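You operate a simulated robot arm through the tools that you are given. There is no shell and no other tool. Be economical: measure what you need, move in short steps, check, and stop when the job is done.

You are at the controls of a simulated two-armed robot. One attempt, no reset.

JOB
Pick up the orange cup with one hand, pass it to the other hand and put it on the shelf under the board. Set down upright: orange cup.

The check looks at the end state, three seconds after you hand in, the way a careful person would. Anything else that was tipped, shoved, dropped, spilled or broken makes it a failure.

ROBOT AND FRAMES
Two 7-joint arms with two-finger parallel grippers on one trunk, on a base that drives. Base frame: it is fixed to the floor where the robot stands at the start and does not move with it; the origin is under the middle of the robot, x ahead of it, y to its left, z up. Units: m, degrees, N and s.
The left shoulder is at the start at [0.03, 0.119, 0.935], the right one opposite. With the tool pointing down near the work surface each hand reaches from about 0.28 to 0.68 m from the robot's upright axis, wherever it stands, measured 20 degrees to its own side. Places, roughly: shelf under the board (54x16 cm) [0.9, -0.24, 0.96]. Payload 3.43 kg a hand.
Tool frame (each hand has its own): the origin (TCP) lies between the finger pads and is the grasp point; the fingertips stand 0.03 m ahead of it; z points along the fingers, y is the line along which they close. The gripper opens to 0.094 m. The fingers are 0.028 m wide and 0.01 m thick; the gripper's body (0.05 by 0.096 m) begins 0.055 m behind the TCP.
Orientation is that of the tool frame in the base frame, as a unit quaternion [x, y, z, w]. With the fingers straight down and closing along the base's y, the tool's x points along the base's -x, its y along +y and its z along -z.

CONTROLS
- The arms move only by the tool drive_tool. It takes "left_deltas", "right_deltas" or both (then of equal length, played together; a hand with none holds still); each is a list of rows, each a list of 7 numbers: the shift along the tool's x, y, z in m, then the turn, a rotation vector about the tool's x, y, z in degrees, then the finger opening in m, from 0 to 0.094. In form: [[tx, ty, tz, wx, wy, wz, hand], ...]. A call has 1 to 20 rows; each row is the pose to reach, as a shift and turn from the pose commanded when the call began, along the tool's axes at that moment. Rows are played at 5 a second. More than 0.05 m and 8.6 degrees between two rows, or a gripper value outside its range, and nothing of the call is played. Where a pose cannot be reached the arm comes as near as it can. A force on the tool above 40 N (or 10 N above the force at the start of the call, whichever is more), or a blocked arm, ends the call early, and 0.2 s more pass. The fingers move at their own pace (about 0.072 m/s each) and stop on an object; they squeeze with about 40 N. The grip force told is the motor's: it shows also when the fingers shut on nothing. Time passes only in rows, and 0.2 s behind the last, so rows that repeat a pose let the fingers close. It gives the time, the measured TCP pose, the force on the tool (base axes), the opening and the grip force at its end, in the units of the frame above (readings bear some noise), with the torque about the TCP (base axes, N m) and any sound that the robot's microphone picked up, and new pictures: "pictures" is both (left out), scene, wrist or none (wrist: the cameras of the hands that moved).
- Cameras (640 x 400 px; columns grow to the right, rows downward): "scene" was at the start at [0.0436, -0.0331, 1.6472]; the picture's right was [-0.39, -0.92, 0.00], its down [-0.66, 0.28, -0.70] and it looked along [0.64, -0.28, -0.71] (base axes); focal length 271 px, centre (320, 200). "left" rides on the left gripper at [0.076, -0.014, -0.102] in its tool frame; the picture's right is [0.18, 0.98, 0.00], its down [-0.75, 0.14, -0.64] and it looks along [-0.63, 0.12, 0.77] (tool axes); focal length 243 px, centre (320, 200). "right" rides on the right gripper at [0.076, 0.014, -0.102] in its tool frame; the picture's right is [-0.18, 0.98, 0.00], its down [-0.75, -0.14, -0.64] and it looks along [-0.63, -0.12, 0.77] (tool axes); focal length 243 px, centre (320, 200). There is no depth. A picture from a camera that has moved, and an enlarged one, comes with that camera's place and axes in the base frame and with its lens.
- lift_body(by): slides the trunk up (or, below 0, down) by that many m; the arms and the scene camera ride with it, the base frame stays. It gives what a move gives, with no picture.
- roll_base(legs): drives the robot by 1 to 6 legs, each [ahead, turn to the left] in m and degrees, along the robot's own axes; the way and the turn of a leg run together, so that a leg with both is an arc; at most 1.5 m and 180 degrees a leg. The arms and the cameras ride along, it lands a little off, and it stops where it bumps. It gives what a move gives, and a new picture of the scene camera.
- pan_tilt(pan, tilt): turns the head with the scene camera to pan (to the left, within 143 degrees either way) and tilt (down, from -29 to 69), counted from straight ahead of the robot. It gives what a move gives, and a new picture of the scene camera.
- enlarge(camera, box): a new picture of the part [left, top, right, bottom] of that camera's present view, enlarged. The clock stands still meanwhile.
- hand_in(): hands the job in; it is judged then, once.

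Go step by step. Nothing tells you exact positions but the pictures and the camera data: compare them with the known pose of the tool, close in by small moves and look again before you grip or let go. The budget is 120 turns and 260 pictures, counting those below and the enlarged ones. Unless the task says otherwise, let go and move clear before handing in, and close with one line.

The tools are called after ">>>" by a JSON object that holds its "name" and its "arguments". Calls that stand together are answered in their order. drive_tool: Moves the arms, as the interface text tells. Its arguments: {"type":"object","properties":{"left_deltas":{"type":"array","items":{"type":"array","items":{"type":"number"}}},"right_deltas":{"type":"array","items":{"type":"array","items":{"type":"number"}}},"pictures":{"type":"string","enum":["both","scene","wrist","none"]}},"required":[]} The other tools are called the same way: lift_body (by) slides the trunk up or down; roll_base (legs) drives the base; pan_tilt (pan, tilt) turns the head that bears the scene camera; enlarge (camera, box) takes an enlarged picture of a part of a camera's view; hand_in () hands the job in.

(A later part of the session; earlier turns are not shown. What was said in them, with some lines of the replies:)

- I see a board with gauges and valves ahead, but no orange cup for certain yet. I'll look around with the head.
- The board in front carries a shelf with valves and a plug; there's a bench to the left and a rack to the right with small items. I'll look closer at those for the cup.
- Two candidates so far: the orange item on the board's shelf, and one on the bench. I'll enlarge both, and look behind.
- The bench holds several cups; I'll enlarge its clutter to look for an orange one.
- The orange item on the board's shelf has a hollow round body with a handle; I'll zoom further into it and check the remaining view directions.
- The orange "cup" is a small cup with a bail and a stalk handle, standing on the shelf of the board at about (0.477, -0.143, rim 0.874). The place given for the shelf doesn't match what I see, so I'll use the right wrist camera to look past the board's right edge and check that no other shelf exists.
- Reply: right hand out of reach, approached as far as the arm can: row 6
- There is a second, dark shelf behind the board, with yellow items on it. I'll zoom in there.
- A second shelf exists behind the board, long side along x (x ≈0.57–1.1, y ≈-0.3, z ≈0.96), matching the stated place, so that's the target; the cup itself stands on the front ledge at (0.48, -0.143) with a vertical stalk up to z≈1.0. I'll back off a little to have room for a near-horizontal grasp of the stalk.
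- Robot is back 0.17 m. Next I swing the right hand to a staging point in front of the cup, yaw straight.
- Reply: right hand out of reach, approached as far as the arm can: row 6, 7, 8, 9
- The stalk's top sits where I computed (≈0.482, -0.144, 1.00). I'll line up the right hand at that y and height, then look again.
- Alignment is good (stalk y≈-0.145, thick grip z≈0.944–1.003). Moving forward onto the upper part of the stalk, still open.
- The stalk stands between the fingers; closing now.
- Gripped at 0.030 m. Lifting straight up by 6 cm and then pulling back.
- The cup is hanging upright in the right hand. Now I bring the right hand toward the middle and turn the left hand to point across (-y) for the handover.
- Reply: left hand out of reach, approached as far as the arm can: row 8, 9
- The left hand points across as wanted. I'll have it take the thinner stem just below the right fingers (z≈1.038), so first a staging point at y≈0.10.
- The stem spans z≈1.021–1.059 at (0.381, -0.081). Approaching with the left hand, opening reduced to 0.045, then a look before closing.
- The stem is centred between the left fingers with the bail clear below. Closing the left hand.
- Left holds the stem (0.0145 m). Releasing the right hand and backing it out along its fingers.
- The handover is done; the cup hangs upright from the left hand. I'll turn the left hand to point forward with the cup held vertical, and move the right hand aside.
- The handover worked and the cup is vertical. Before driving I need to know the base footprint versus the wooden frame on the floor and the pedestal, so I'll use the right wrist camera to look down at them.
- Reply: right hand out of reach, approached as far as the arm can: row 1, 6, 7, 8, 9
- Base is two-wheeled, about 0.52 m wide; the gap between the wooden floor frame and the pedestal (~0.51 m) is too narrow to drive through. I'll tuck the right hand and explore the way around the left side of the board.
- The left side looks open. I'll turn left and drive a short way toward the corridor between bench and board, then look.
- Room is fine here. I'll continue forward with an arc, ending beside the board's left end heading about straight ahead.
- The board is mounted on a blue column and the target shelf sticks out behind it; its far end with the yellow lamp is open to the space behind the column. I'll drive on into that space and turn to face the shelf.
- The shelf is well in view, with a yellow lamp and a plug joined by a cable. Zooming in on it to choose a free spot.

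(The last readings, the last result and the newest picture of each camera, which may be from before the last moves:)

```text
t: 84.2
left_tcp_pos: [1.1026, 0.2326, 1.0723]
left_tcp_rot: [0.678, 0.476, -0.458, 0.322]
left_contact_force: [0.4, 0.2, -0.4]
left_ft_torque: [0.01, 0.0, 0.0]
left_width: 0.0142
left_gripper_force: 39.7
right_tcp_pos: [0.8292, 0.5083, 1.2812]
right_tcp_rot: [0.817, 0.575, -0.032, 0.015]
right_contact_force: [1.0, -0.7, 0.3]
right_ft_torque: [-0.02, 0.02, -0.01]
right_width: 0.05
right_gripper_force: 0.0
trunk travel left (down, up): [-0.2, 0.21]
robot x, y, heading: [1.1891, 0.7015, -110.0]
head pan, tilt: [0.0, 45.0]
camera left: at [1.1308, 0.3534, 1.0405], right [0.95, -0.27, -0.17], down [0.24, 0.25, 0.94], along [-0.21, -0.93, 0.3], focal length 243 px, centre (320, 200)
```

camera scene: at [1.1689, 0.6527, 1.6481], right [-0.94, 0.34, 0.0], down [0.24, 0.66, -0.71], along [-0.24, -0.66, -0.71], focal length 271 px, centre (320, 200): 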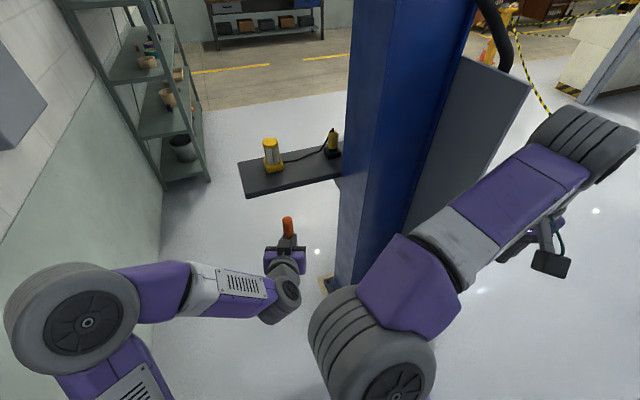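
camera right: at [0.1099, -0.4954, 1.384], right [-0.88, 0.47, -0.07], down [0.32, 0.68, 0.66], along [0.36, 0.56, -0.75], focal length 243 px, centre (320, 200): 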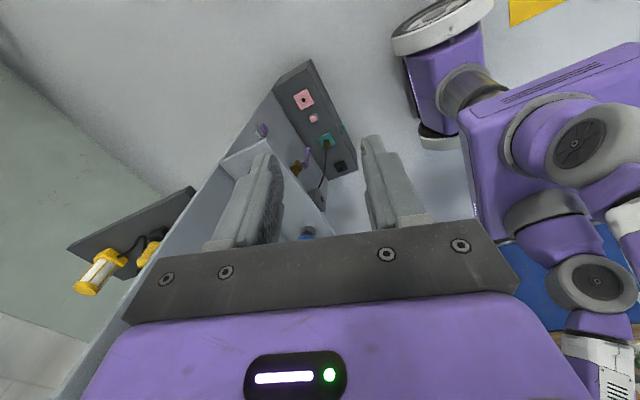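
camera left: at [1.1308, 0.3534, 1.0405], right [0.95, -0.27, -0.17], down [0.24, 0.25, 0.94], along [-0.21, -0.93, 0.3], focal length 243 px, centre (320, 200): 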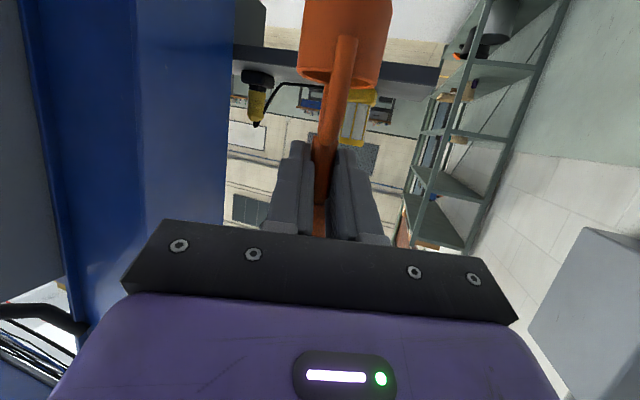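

The shelf top is at z≈0.957, near edge y≈-0.115, with the lamp base spanning x 1.01–1.085. A good free spot is about (0.95, -0.17), in front of the cable. Rolling 0.15 m closer first.

>>> {"name": "roll_base", "arguments": {"legs": [[0.15, 0]]}}

>>> {"name": "pan_tilt", "arguments": {"pan": 0, "tilt": 55}}

>>> {"name": "enlarge", "arguments": {"camera": "scene", "box": [200, 80, 400, 240]}}

```text
t: 85.5
left_tcp_pos: [1.0509, 0.0913, 1.0716]
left_tcp_rot: [0.678, 0.477, -0.457, 0.322]
left_contact_force: [-0.4, -0.2, -0.9]
left_ft_torque: [-0.01, 0.01, -0.01]
left_width: 0.0142
left_gripper_force: 40.2
right_tcp_pos: [0.7776, 0.3667, 1.281]
right_tcp_rot: [0.816, 0.576, -0.031, 0.015]
right_contact_force: [-0.4, -0.9, -0.1]
right_ft_torque: [0.0, -0.01, 0.0]
right_width: 0.0501
right_gripper_force: 0.1
trunk travel left (down, up): [-0.2, 0.21]
robot x, y, heading: [1.1339, 0.5603, -110.0]
head pan, tilt: [0.0, 45.0]
camera scene: at [1.1177, 0.5113, 1.648], right [-0.94, 0.34, 0.0], down [0.24, 0.67, -0.71], along [-0.24, -0.66, -0.71], focal length 271 px, centre (320, 200)
```

scene: 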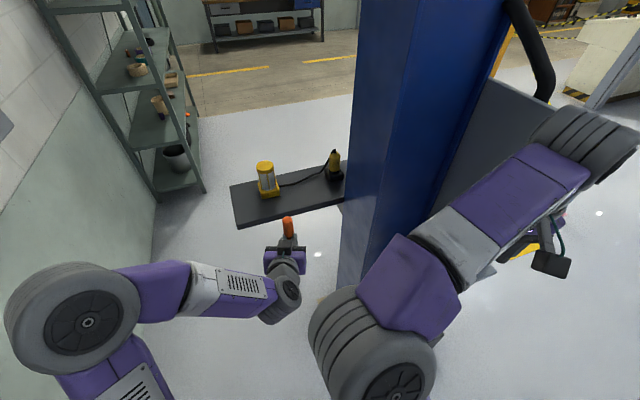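

```text
t: 86.2
left_tcp_pos: [1.0518, 0.0924, 1.0707]
left_tcp_rot: [0.677, 0.477, -0.458, 0.323]
left_contact_force: [-0.7, -0.3, -0.1]
left_ft_torque: [0.04, 0.0, -0.01]
left_width: 0.0141
left_gripper_force: 39.9
right_tcp_pos: [0.7773, 0.3687, 1.2818]
right_tcp_rot: [0.817, 0.576, -0.032, 0.015]
right_contact_force: [0.4, -0.2, -0.2]
right_ft_torque: [-0.02, -0.02, 0.01]
right_width: 0.05
right_gripper_force: 0.1
trunk travel left (down, up): [-0.2, 0.21]
robot x, y, heading: [1.1365, 0.5635, -109.8]
head pan, tilt: [0.0, 55.0]
camera scene: at [1.1214, 0.5216, 1.6347], right [-0.94, 0.34, 0.0], down [0.28, 0.77, -0.57], along [-0.2, -0.54, -0.82], focal length 271 px, centre (320, 200)
```

scene: 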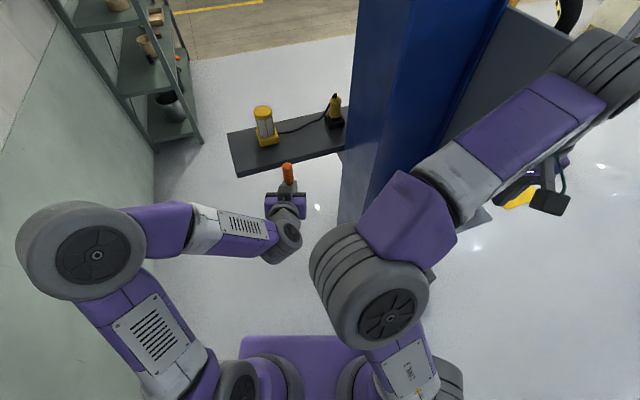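

```text
2.50 times, centred on (300, 160) of scene
camera zoom: at [1.1214, 0.5216, 1.6347], right [-0.94, 0.34, 0.0], down [0.28, 0.77, -0.57], along [-0.2, -0.54, -0.82], focal length 676 px, centre (370, 300)
```

zoom: 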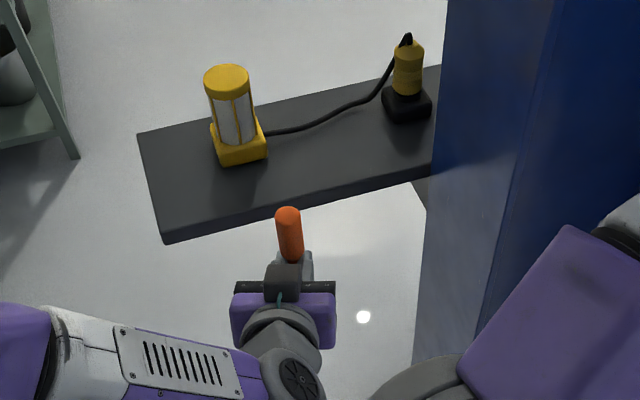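

Spot confirmed. I'll raise the cup 3 cm and reach forward over the spot (cup to ≈(0.95, -0.175)), staying above the shelf.

>>> {"name": "drive_tool", "arguments": {"left_deltas": [[-0.014, 0, -0.0056, 0, 0, 0, 0], [-0.0278, 0, -0.0113, 0, 0, 0, 0], [-0.045, -0.001, 0.031, 0, 0, 0, 0], [-0.062, -0.002, 0.0735, 0, 0, 0, 0], [-0.079, -0.003, 0.116, 0, 0, 0, 0], [-0.096, -0.004, 0.158, 0, 0, 0, 0], [-0.1133, -0.004, 0.2, 0, 0, 0, 0], [-0.1305, -0.004, 0.243, 0, 0, 0, 0], [-0.1305, -0.004, 0.243, 0, 0, 0, 0]], "pictures": "both"}}

>>> {"name": "enlarge", "arguments": {"camera": "scene", "box": [200, 60, 400, 220]}}

```text
t: 88.2
left_tcp_pos: [0.9568, -0.1624, 1.101]
left_tcp_rot: [0.679, 0.476, -0.458, 0.322]
left_contact_force: [0.0, 0.0, 0.3]
left_ft_torque: [-0.01, -0.03, 0.0]
left_width: 0.0142
left_gripper_force: 40.0
right_tcp_pos: [0.78, 0.3687, 1.2814]
right_tcp_rot: [0.817, 0.575, -0.033, 0.016]
right_contact_force: [0.9, -0.4, 0.5]
right_ft_torque: [0.0, 0.03, 0.01]
right_width: 0.05
right_gripper_force: 0.1
trunk travel left (down, up): [-0.2, 0.21]
robot x, y, heading: [1.1346, 0.5623, -109.8]
head pan, tilt: [0.0, 55.0]
camera scene: at [1.1221, 0.522, 1.6347], right [-0.94, 0.34, 0.0], down [0.28, 0.77, -0.57], along [-0.2, -0.54, -0.82], focal length 271 px, centre (320, 200)
camera left: at [0.985, -0.0415, 1.0695], right [0.95, -0.27, -0.17], down [0.24, 0.25, 0.94], along [-0.21, -0.93, 0.3], focal length 243 px, centre (320, 200)
```

scene: 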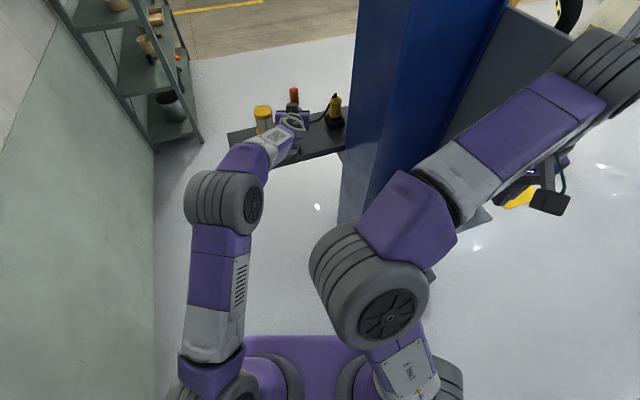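
left: 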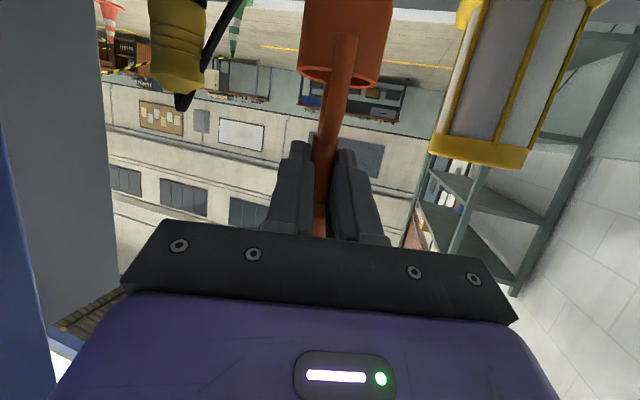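

```text
2.50 times, centred on (300, 140) of scene
camera zoom: at [1.1221, 0.522, 1.6347], right [-0.94, 0.34, 0.0], down [0.28, 0.77, -0.57], along [-0.2, -0.54, -0.82], focal length 676 px, centre (370, 350)
```

zoom: 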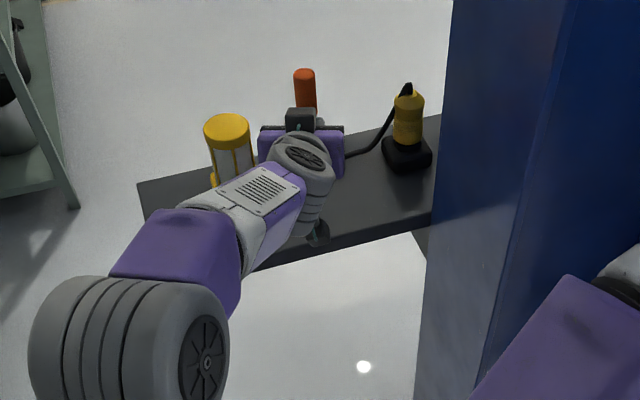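

The cup hovers over the spot, clear of lamp and cable. Lowering most of the way.

>>> {"name": "drive_tool", "arguments": {"left_deltas": [[0.0139, 0, 0.0056, 0, 0, 0, 0], [0.0278, 0, 0.0113, 0, 0, 0, 0], [0.0371, 0, 0.015, 0, 0, 0, 0], [0.0371, 0, 0.015, 0, 0, 0, 0]], "pictures": "both"}}

>>> {"name": "enlarge", "arguments": {"camera": "left", "box": [220, 0, 620, 240]}}

```text
t: 89.2
left_tcp_pos: [0.9535, -0.1629, 1.0621]
left_tcp_rot: [0.678, 0.476, -0.458, 0.322]
left_contact_force: [0.1, 0.4, -0.5]
left_ft_torque: [0.05, 0.0, 0.01]
left_width: 0.0144
left_gripper_force: 40.4
right_tcp_pos: [0.778, 0.3682, 1.2818]
right_tcp_rot: [0.817, 0.576, -0.033, 0.016]
right_contact_force: [0.5, -0.4, -0.2]
right_ft_torque: [-0.05, -0.03, 0.0]
right_width: 0.0503
right_gripper_force: 0.1
trunk travel left (down, up): [-0.2, 0.21]
robot x, y, heading: [1.1328, 0.5632, -109.9]
head pan, tilt: [0.0, 55.0]
camera scene: at [1.1213, 0.5213, 1.6346], right [-0.94, 0.34, 0.0], down [0.28, 0.77, -0.57], along [-0.2, -0.54, -0.82], focal length 271 px, centre (320, 200)
camera left: at [0.9836, -0.0424, 1.0305], right [0.95, -0.27, -0.17], down [0.24, 0.25, 0.94], along [-0.21, -0.93, 0.3], focal length 243 px, centre (320, 200)
```

scene: 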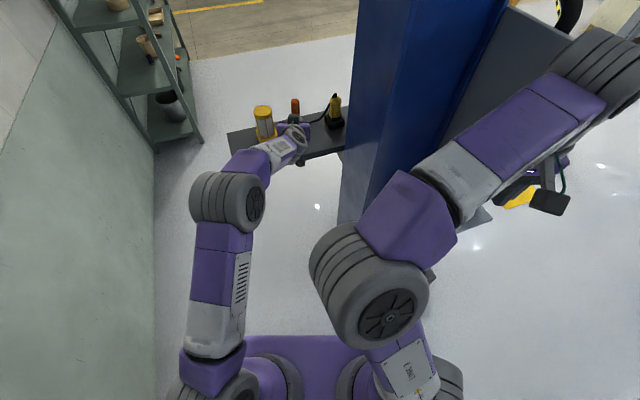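
left: 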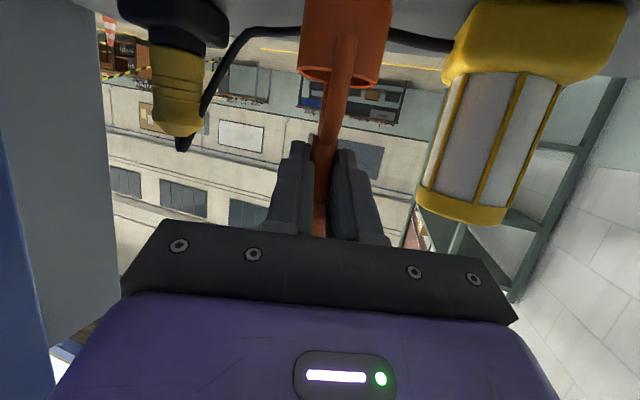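

```text
1.60 times, centred on (420, 120) of left
camera zoom: at [0.9836, -0.0424, 1.0305], right [0.95, -0.27, -0.17], down [0.24, 0.25, 0.94], along [-0.21, -0.93, 0.3], focal length 388 px, centre (160, 328)
```

zoom: 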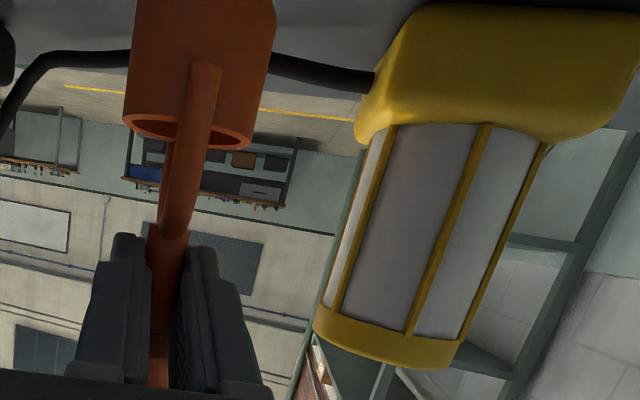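

Cup is close above the shelf, nearer than the cable. Lowering in small steps watching the force.

>>> {"name": "drive_tool", "arguments": {"left_deltas": [[0.0037, 0, 0.0015, 0, 0, 0, 0], [0.0074, 0, 0.003, 0, 0, 0, 0], [0.0093, 0, 0.00375, 0, 0, 0, 0]], "pictures": "none"}}

>>> {"name": "drive_tool", "arguments": {"left_deltas": [[0.0028, 0, 0.0011, 0, 0, 0, 0], [0.0028, 0, 0.0011, 0, 0, 0, 0]], "pictures": "none"}}

```text
t: 90.0
left_tcp_pos: [0.9544, -0.1642, 1.0531]
left_tcp_rot: [0.678, 0.477, -0.457, 0.323]
left_contact_force: [0.1, -0.5, -1.0]
left_ft_torque: [0.02, 0.0, -0.01]
left_width: 0.0141
left_gripper_force: 40.7
right_tcp_pos: [0.7791, 0.3679, 1.2813]
right_tcp_rot: [0.817, 0.576, -0.033, 0.016]
right_contact_force: [0.1, -0.1, 0.1]
right_ft_torque: [-0.01, 0.04, 0.0]
right_width: 0.05
right_gripper_force: 0.0
trunk travel left (down, up): [-0.2, 0.21]
robot x, y, heading: [1.139, 0.5603, -109.9]
head pan, tilt: [0.0, 55.0]
```

```text
t: 90.6
left_tcp_pos: [0.9539, -0.163, 1.0498]
left_tcp_rot: [0.678, 0.477, -0.457, 0.322]
left_contact_force: [-0.3, 0.1, -1.4]
left_ft_torque: [0.0, 0.03, -0.01]
left_width: 0.0139
left_gripper_force: 39.4
right_tcp_pos: [0.7792, 0.368, 1.2796]
right_tcp_rot: [0.817, 0.576, -0.033, 0.016]
right_contact_force: [0.1, -0.7, -0.9]
right_ft_torque: [0.01, -0.01, 0.01]
right_width: 0.0501
right_gripper_force: 0.1
trunk travel left (down, up): [-0.2, 0.21]
robot x, y, heading: [1.1373, 0.5619, -109.6]
head pan, tilt: [0.0, 55.0]
```

No contact yet; stepping down 3 mm at a time.

>>> {"name": "drive_tool", "arguments": {"left_deltas": [[0.0028, 0, 0.0011, 0, 0, 0, 0], [0.0028, 0, 0.0011, 0, 0, 0, 0]], "pictures": "none"}}

>>> {"name": "drive_tool", "arguments": {"left_deltas": [[0.0028, 0, 0.0011, 0, 0, 0, 0], [0.0028, 0, 0.0011, 0, 0, 0, 0]], "pictures": "wrist"}}

```text
t: 91.2
left_tcp_pos: [0.9544, -0.1652, 1.0471]
left_tcp_rot: [0.678, 0.477, -0.457, 0.323]
left_contact_force: [-0.4, 0.0, -0.5]
left_ft_torque: [0.0, -0.05, -0.02]
left_width: 0.0141
left_gripper_force: 40.1
right_tcp_pos: [0.7791, 0.3687, 1.2819]
right_tcp_rot: [0.816, 0.577, -0.032, 0.016]
right_contact_force: [0.6, 0.2, 0.1]
right_ft_torque: [-0.01, -0.03, -0.02]
right_width: 0.0499
right_gripper_force: 0.0
trunk travel left (down, up): [-0.2, 0.21]
robot x, y, heading: [1.1361, 0.561, -110.0]
head pan, tilt: [0.0, 55.0]
```

```text
t: 91.8
left_tcp_pos: [0.9543, -0.1647, 1.0447]
left_tcp_rot: [0.678, 0.477, -0.457, 0.322]
left_contact_force: [0.1, 0.7, -0.6]
left_ft_torque: [-0.05, 0.01, 0.0]
left_width: 0.014
left_gripper_force: 39.7
right_tcp_pos: [0.7789, 0.3684, 1.2806]
right_tcp_rot: [0.817, 0.575, -0.033, 0.016]
right_contact_force: [-0.4, 0.4, 0.0]
right_ft_torque: [0.01, -0.01, 0.01]
right_width: 0.0503
right_gripper_force: 0.0
trunk travel left (down, up): [-0.2, 0.21]
robot x, y, heading: [1.1389, 0.5629, -109.9]
head pan, tilt: [0.0, 55.0]
camera left: at [0.9835, -0.0433, 1.012], right [0.95, -0.27, -0.17], down [0.24, 0.25, 0.94], along [-0.21, -0.93, 0.3], focal length 243 px, centre (320, 200)
```

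left: 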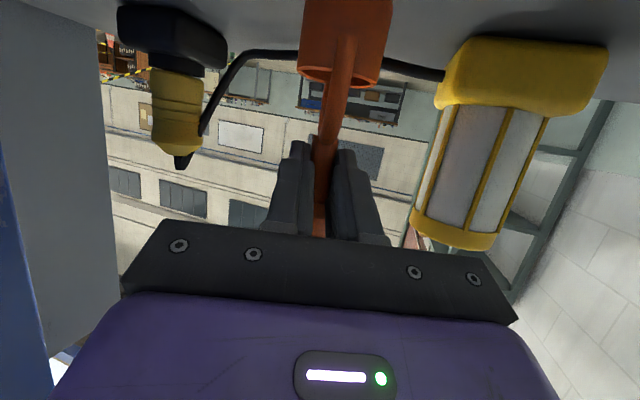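

Still above; continuing with small steps.

>>> {"name": "drive_tool", "arguments": {"left_deltas": [[0.0028, 0, 0.0011, 0, 0, 0, 0], [0.0028, 0, 0.0011, 0, 0, 0, 0]], "pictures": "none"}}

>>> {"name": "drive_tool", "arguments": {"left_deltas": [[0.0028, 0, 0.0011, 0, 0, 0, 0], [0.0028, 0, 0.0011, 0, 0, 0, 0]], "pictures": "none"}}

```text
t: 92.4
left_tcp_pos: [0.9552, -0.1643, 1.0431]
left_tcp_rot: [0.677, 0.476, -0.459, 0.324]
left_contact_force: [-0.6, 0.0, 8.6]
left_ft_torque: [-0.26, 0.13, -0.02]
left_width: 0.0138
left_gripper_force: 40.1
right_tcp_pos: [0.7782, 0.3694, 1.2815]
right_tcp_rot: [0.817, 0.576, -0.033, 0.016]
right_contact_force: [0.2, 0.7, -0.7]
right_ft_torque: [0.01, 0.01, -0.02]
right_width: 0.0501
right_gripper_force: 0.0
trunk travel left (down, up): [-0.2, 0.21]
robot x, y, heading: [1.1348, 0.5618, -109.9]
head pan, tilt: [0.0, 55.0]
```

```text
t: 93.0
left_tcp_pos: [0.9559, -0.1629, 1.0437]
left_tcp_rot: [0.675, 0.475, -0.461, 0.325]
left_contact_force: [0.0, 0.1, 22.9]
left_ft_torque: [-0.08, -0.02, -0.01]
left_width: 0.014
left_gripper_force: 40.0
right_tcp_pos: [0.7792, 0.3704, 1.2808]
right_tcp_rot: [0.817, 0.576, -0.034, 0.016]
right_contact_force: [-0.6, -0.4, -0.4]
right_ft_torque: [-0.01, -0.02, 0.0]
right_width: 0.0502
right_gripper_force: 0.0
trunk travel left (down, up): [-0.2, 0.21]
robot x, y, heading: [1.1371, 0.5632, -110.0]
head pan, tilt: [0.0, 55.0]
```

Contact with the shelf (22.9 N) at TCP z≈1.0435. Relieving the pressure and looking before letting go.

>>> {"name": "drive_tool", "arguments": {"left_deltas": [[-0.0035, 0, -0.0014, 0, 0, 0, 0], [-0.0035, 0, -0.0014, 0, 0, 0, 0]], "pictures": "both"}}

>>> {"name": "enlarge", "arguments": {"camera": "left", "box": [220, 0, 460, 160]}}

```text
t: 93.6
left_tcp_pos: [0.9555, -0.1648, 1.0441]
left_tcp_rot: [0.676, 0.475, -0.46, 0.324]
left_contact_force: [-1.9, -4.5, 15.6]
left_ft_torque: [-0.79, 0.28, -0.01]
left_width: 0.0138
left_gripper_force: 39.5
right_tcp_pos: [0.7797, 0.3702, 1.2816]
right_tcp_rot: [0.817, 0.576, -0.032, 0.016]
right_contact_force: [-0.6, -0.1, -0.3]
right_ft_torque: [-0.01, 0.02, 0.0]
right_width: 0.0499
right_gripper_force: 0.1
trunk travel left (down, up): [-0.2, 0.21]
robot x, y, heading: [1.1355, 0.5652, -109.7]
head pan, tilt: [0.0, 55.0]
camera scene: at [1.1215, 0.5227, 1.6347], right [-0.94, 0.34, 0.0], down [0.28, 0.77, -0.57], along [-0.2, -0.54, -0.82], focal length 271 px, centre (320, 200)
camera left: at [0.9835, -0.0431, 1.0113], right [0.95, -0.27, -0.17], down [0.24, 0.25, 0.94], along [-0.21, -0.93, 0.3], focal length 243 px, centre (320, 200)
```

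scene: 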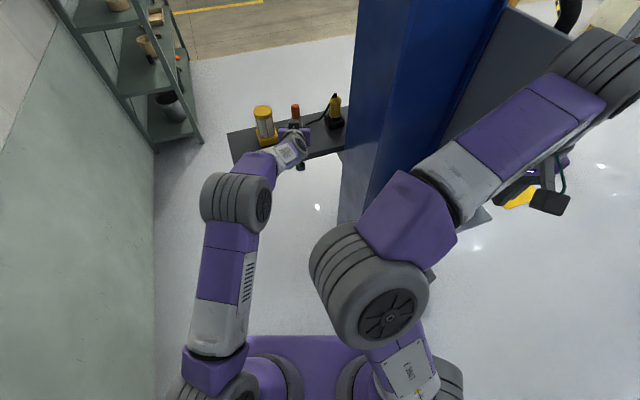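
left: 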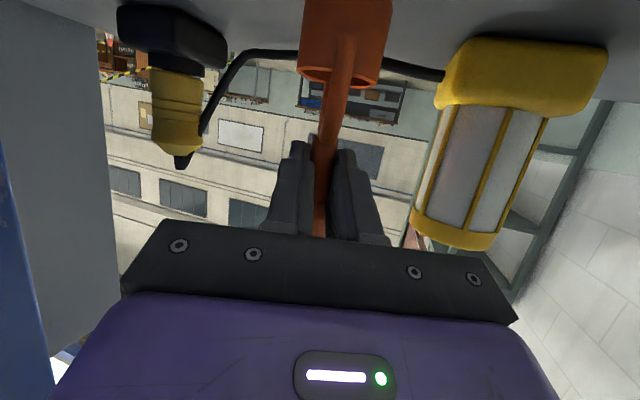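

```text
2.50 times, centred on (340, 80) of left
camera zoom: at [0.9835, -0.0431, 1.0113], right [0.95, -0.27, -0.17], down [0.24, 0.25, 0.94], along [-0.21, -0.93, 0.3], focal length 606 px, centre (270, 500)
```

zoom: 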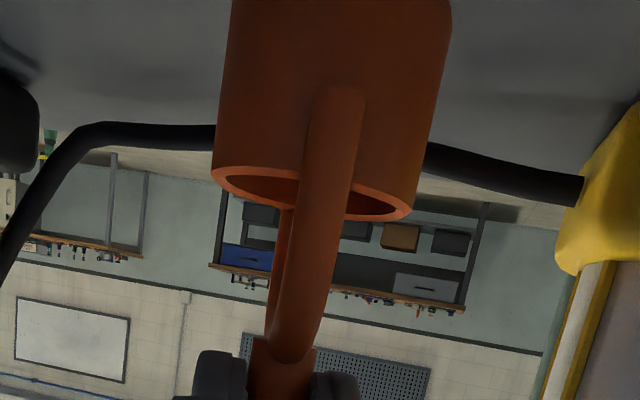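

>>> {"name": "drive_tool", "arguments": {"left_deltas": [[-0.0014, 0, -0.0006, 0, 0, 0, 0], [-0.0014, 0, -0.0006, 0, 0, 0, 0], [-0.0014, 0, -0.0006, 0, 0, 0, 0]], "pictures": "none"}}

```text
t: 94.4
left_tcp_pos: [0.9549, -0.1635, 1.0435]
left_tcp_rot: [0.678, 0.476, -0.458, 0.322]
left_contact_force: [-1.2, -4.1, 10.7]
left_ft_torque: [-0.66, 0.2, 0.01]
left_width: 0.0139
left_gripper_force: 39.8
right_tcp_pos: [0.7786, 0.3693, 1.281]
right_tcp_rot: [0.817, 0.576, -0.033, 0.016]
right_contact_force: [1.0, -0.1, -0.1]
right_ft_torque: [-0.03, 0.0, -0.01]
right_width: 0.0501
right_gripper_force: 0.0
trunk travel left (down, up): [-0.2, 0.21]
robot x, y, heading: [1.1367, 0.5649, -110.1]
head pan, tilt: [0.0, 55.0]
```

>>> {"name": "drive_tool", "arguments": {"left_deltas": [[-0.0014, 0, -0.0006, 0, 0, 0, 0], [-0.0014, 0, -0.0006, 0, 0, 0, 0], [-0.0014, 0, -0.0006, 0, 0, 0, 0]], "pictures": "none"}}

```text
t: 95.2
left_tcp_pos: [0.956, -0.1629, 1.0437]
left_tcp_rot: [0.679, 0.476, -0.457, 0.321]
left_contact_force: [-0.4, -1.6, 4.8]
left_ft_torque: [-0.3, 0.13, 0.01]
left_width: 0.0139
left_gripper_force: 40.3
right_tcp_pos: [0.7781, 0.3685, 1.2809]
right_tcp_rot: [0.817, 0.576, -0.033, 0.016]
right_contact_force: [-0.2, -0.4, -0.7]
right_ft_torque: [-0.01, 0.02, 0.0]
right_width: 0.0502
right_gripper_force: 0.0
trunk travel left (down, up): [-0.2, 0.21]
robot x, y, heading: [1.1376, 0.56, -109.9]
head pan, tilt: [0.0, 55.0]
```

Only light contact remains. Opening the left hand gently in place.

>>> {"name": "drive_tool", "arguments": {"left_deltas": [[0, 0, 0, 0, 0, 0, 0.018], [0, 0, 0, 0, 0, 0, 0.024], [0, 0, 0, 0, 0, 0, 0.032], [0, 0, 0, 0, 0, 0, 0.042], [0, 0, 0, 0, 0, 0, 0.046]], "pictures": "both"}}

```text
t: 96.4
left_tcp_pos: [0.9536, -0.1658, 1.0442]
left_tcp_rot: [0.678, 0.477, -0.457, 0.323]
left_contact_force: [0.2, 0.4, 0.5]
left_ft_torque: [-0.01, 0.0, 0.01]
left_width: 0.0461
left_gripper_force: 0.0
right_tcp_pos: [0.7784, 0.3684, 1.2805]
right_tcp_rot: [0.817, 0.576, -0.033, 0.016]
right_contact_force: [0.4, 0.0, 0.3]
right_ft_torque: [-0.03, -0.04, -0.01]
right_width: 0.0498
right_gripper_force: 0.0
trunk travel left (down, up): [-0.2, 0.21]
robot x, y, heading: [1.1344, 0.5624, -109.8]
head pan, tilt: [0.0, 55.0]
camera scene: at [1.1213, 0.5214, 1.6346], right [-0.94, 0.34, 0.0], down [0.28, 0.77, -0.57], along [-0.2, -0.54, -0.82], focal length 271 px, centre (320, 200)
camera left: at [0.9837, -0.0432, 1.0126], right [0.95, -0.27, -0.17], down [0.24, 0.25, 0.94], along [-0.21, -0.93, 0.3], focal length 243 px, centre (320, 200)
```

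scene: 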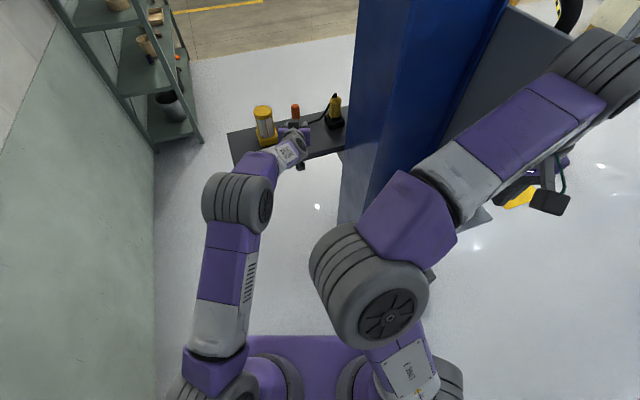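
left: 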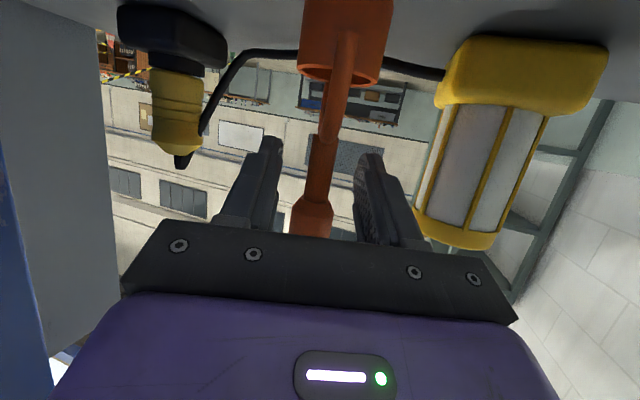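

The cup stands on its own. Backing the hand straight out along its fingers.

>>> {"name": "drive_tool", "arguments": {"left_deltas": [[0, 0, -0.015, 0, 0, 0, 0.046], [0, 0, -0.03, 0, 0, 0, 0.046], [0, 0, -0.05, 0, 0, 0, 0.046], [0, 0, -0.08, 0, 0, 0, 0.046], [0, 0, -0.12, 0, 0, 0, 0.046], [0, 0, -0.16, 0, 0, 0, 0.046], [0, 0, -0.2, 0, 0, 0, 0.046], [0, 0, -0.24, 0, 0, 0, 0.046]], "pictures": "both"}}

>>> {"name": "enlarge", "arguments": {"camera": "scene", "box": [210, 80, 370, 200]}}

```text
t: 98.2
left_tcp_pos: [1.0321, 0.0492, 1.1352]
left_tcp_rot: [0.678, 0.476, -0.457, 0.322]
left_contact_force: [0.5, -0.5, 0.0]
left_ft_torque: [0.04, 0.02, -0.01]
left_width: 0.0462
left_gripper_force: 0.0
right_tcp_pos: [0.7799, 0.3687, 1.2815]
right_tcp_rot: [0.817, 0.576, -0.032, 0.016]
right_contact_force: [-0.1, 0.4, 0.5]
right_ft_torque: [-0.01, 0.04, 0.0]
right_width: 0.0502
right_gripper_force: 0.0
trunk travel left (down, up): [-0.2, 0.21]
robot x, y, heading: [1.1369, 0.5631, -110.1]
head pan, tilt: [0.0, 55.0]
camera scene: at [1.1223, 0.5224, 1.6347], right [-0.94, 0.34, 0.0], down [0.28, 0.77, -0.57], along [-0.2, -0.54, -0.82], focal length 271 px, centre (320, 200)
camera left: at [1.0615, 0.1696, 1.1033], right [0.95, -0.27, -0.17], down [0.24, 0.25, 0.94], along [-0.21, -0.93, 0.3], focal length 243 px, centre (320, 200)
```

scene: 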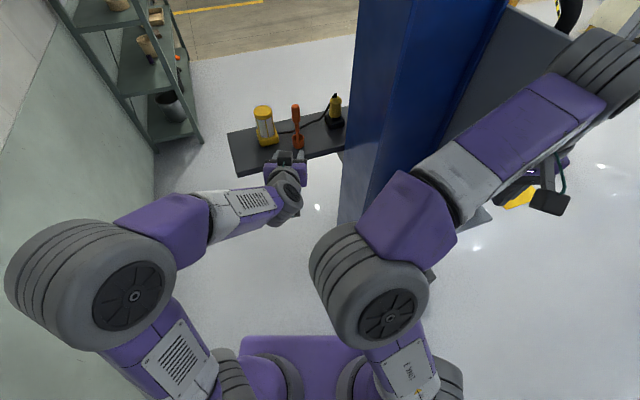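
left: 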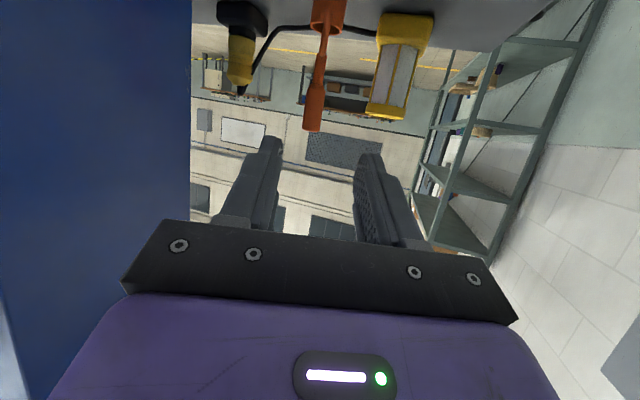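

```text
3.33 times, centred on (290, 140) of scene
camera zoom: at [1.1223, 0.5224, 1.6347], right [-0.94, 0.34, 0.0], down [0.28, 0.77, -0.57], along [-0.2, -0.54, -0.82], focal length 902 px, centre (420, 400)
```

zoom: 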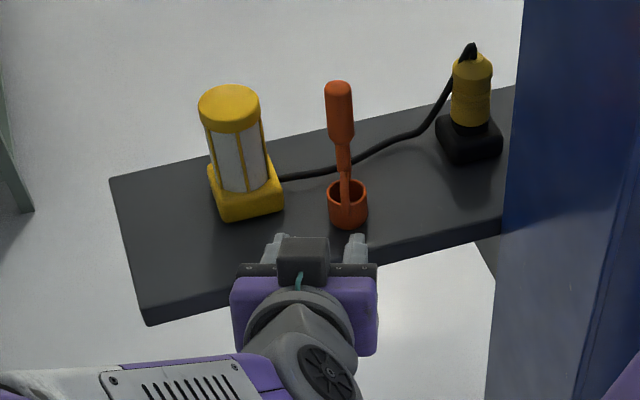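

The orange cup stands upright on the shelf, between the lamp and the plug. Nothing else has moved and both hands are empty and clear, so I'm handing in.

>>> {"name": "hand_in", "arguments": {}}

```text
The job is handed in.
```

I picked the orange cup up with the right hand, passed it to the left, and set it down upright on the shelf behind the gauge board. That is the shelf at the coordinates you gave; the cup started on the ledge at the front of that board. The cup was standing on its own with both hands clear when I handed in, and I saw nothing else disturbed.
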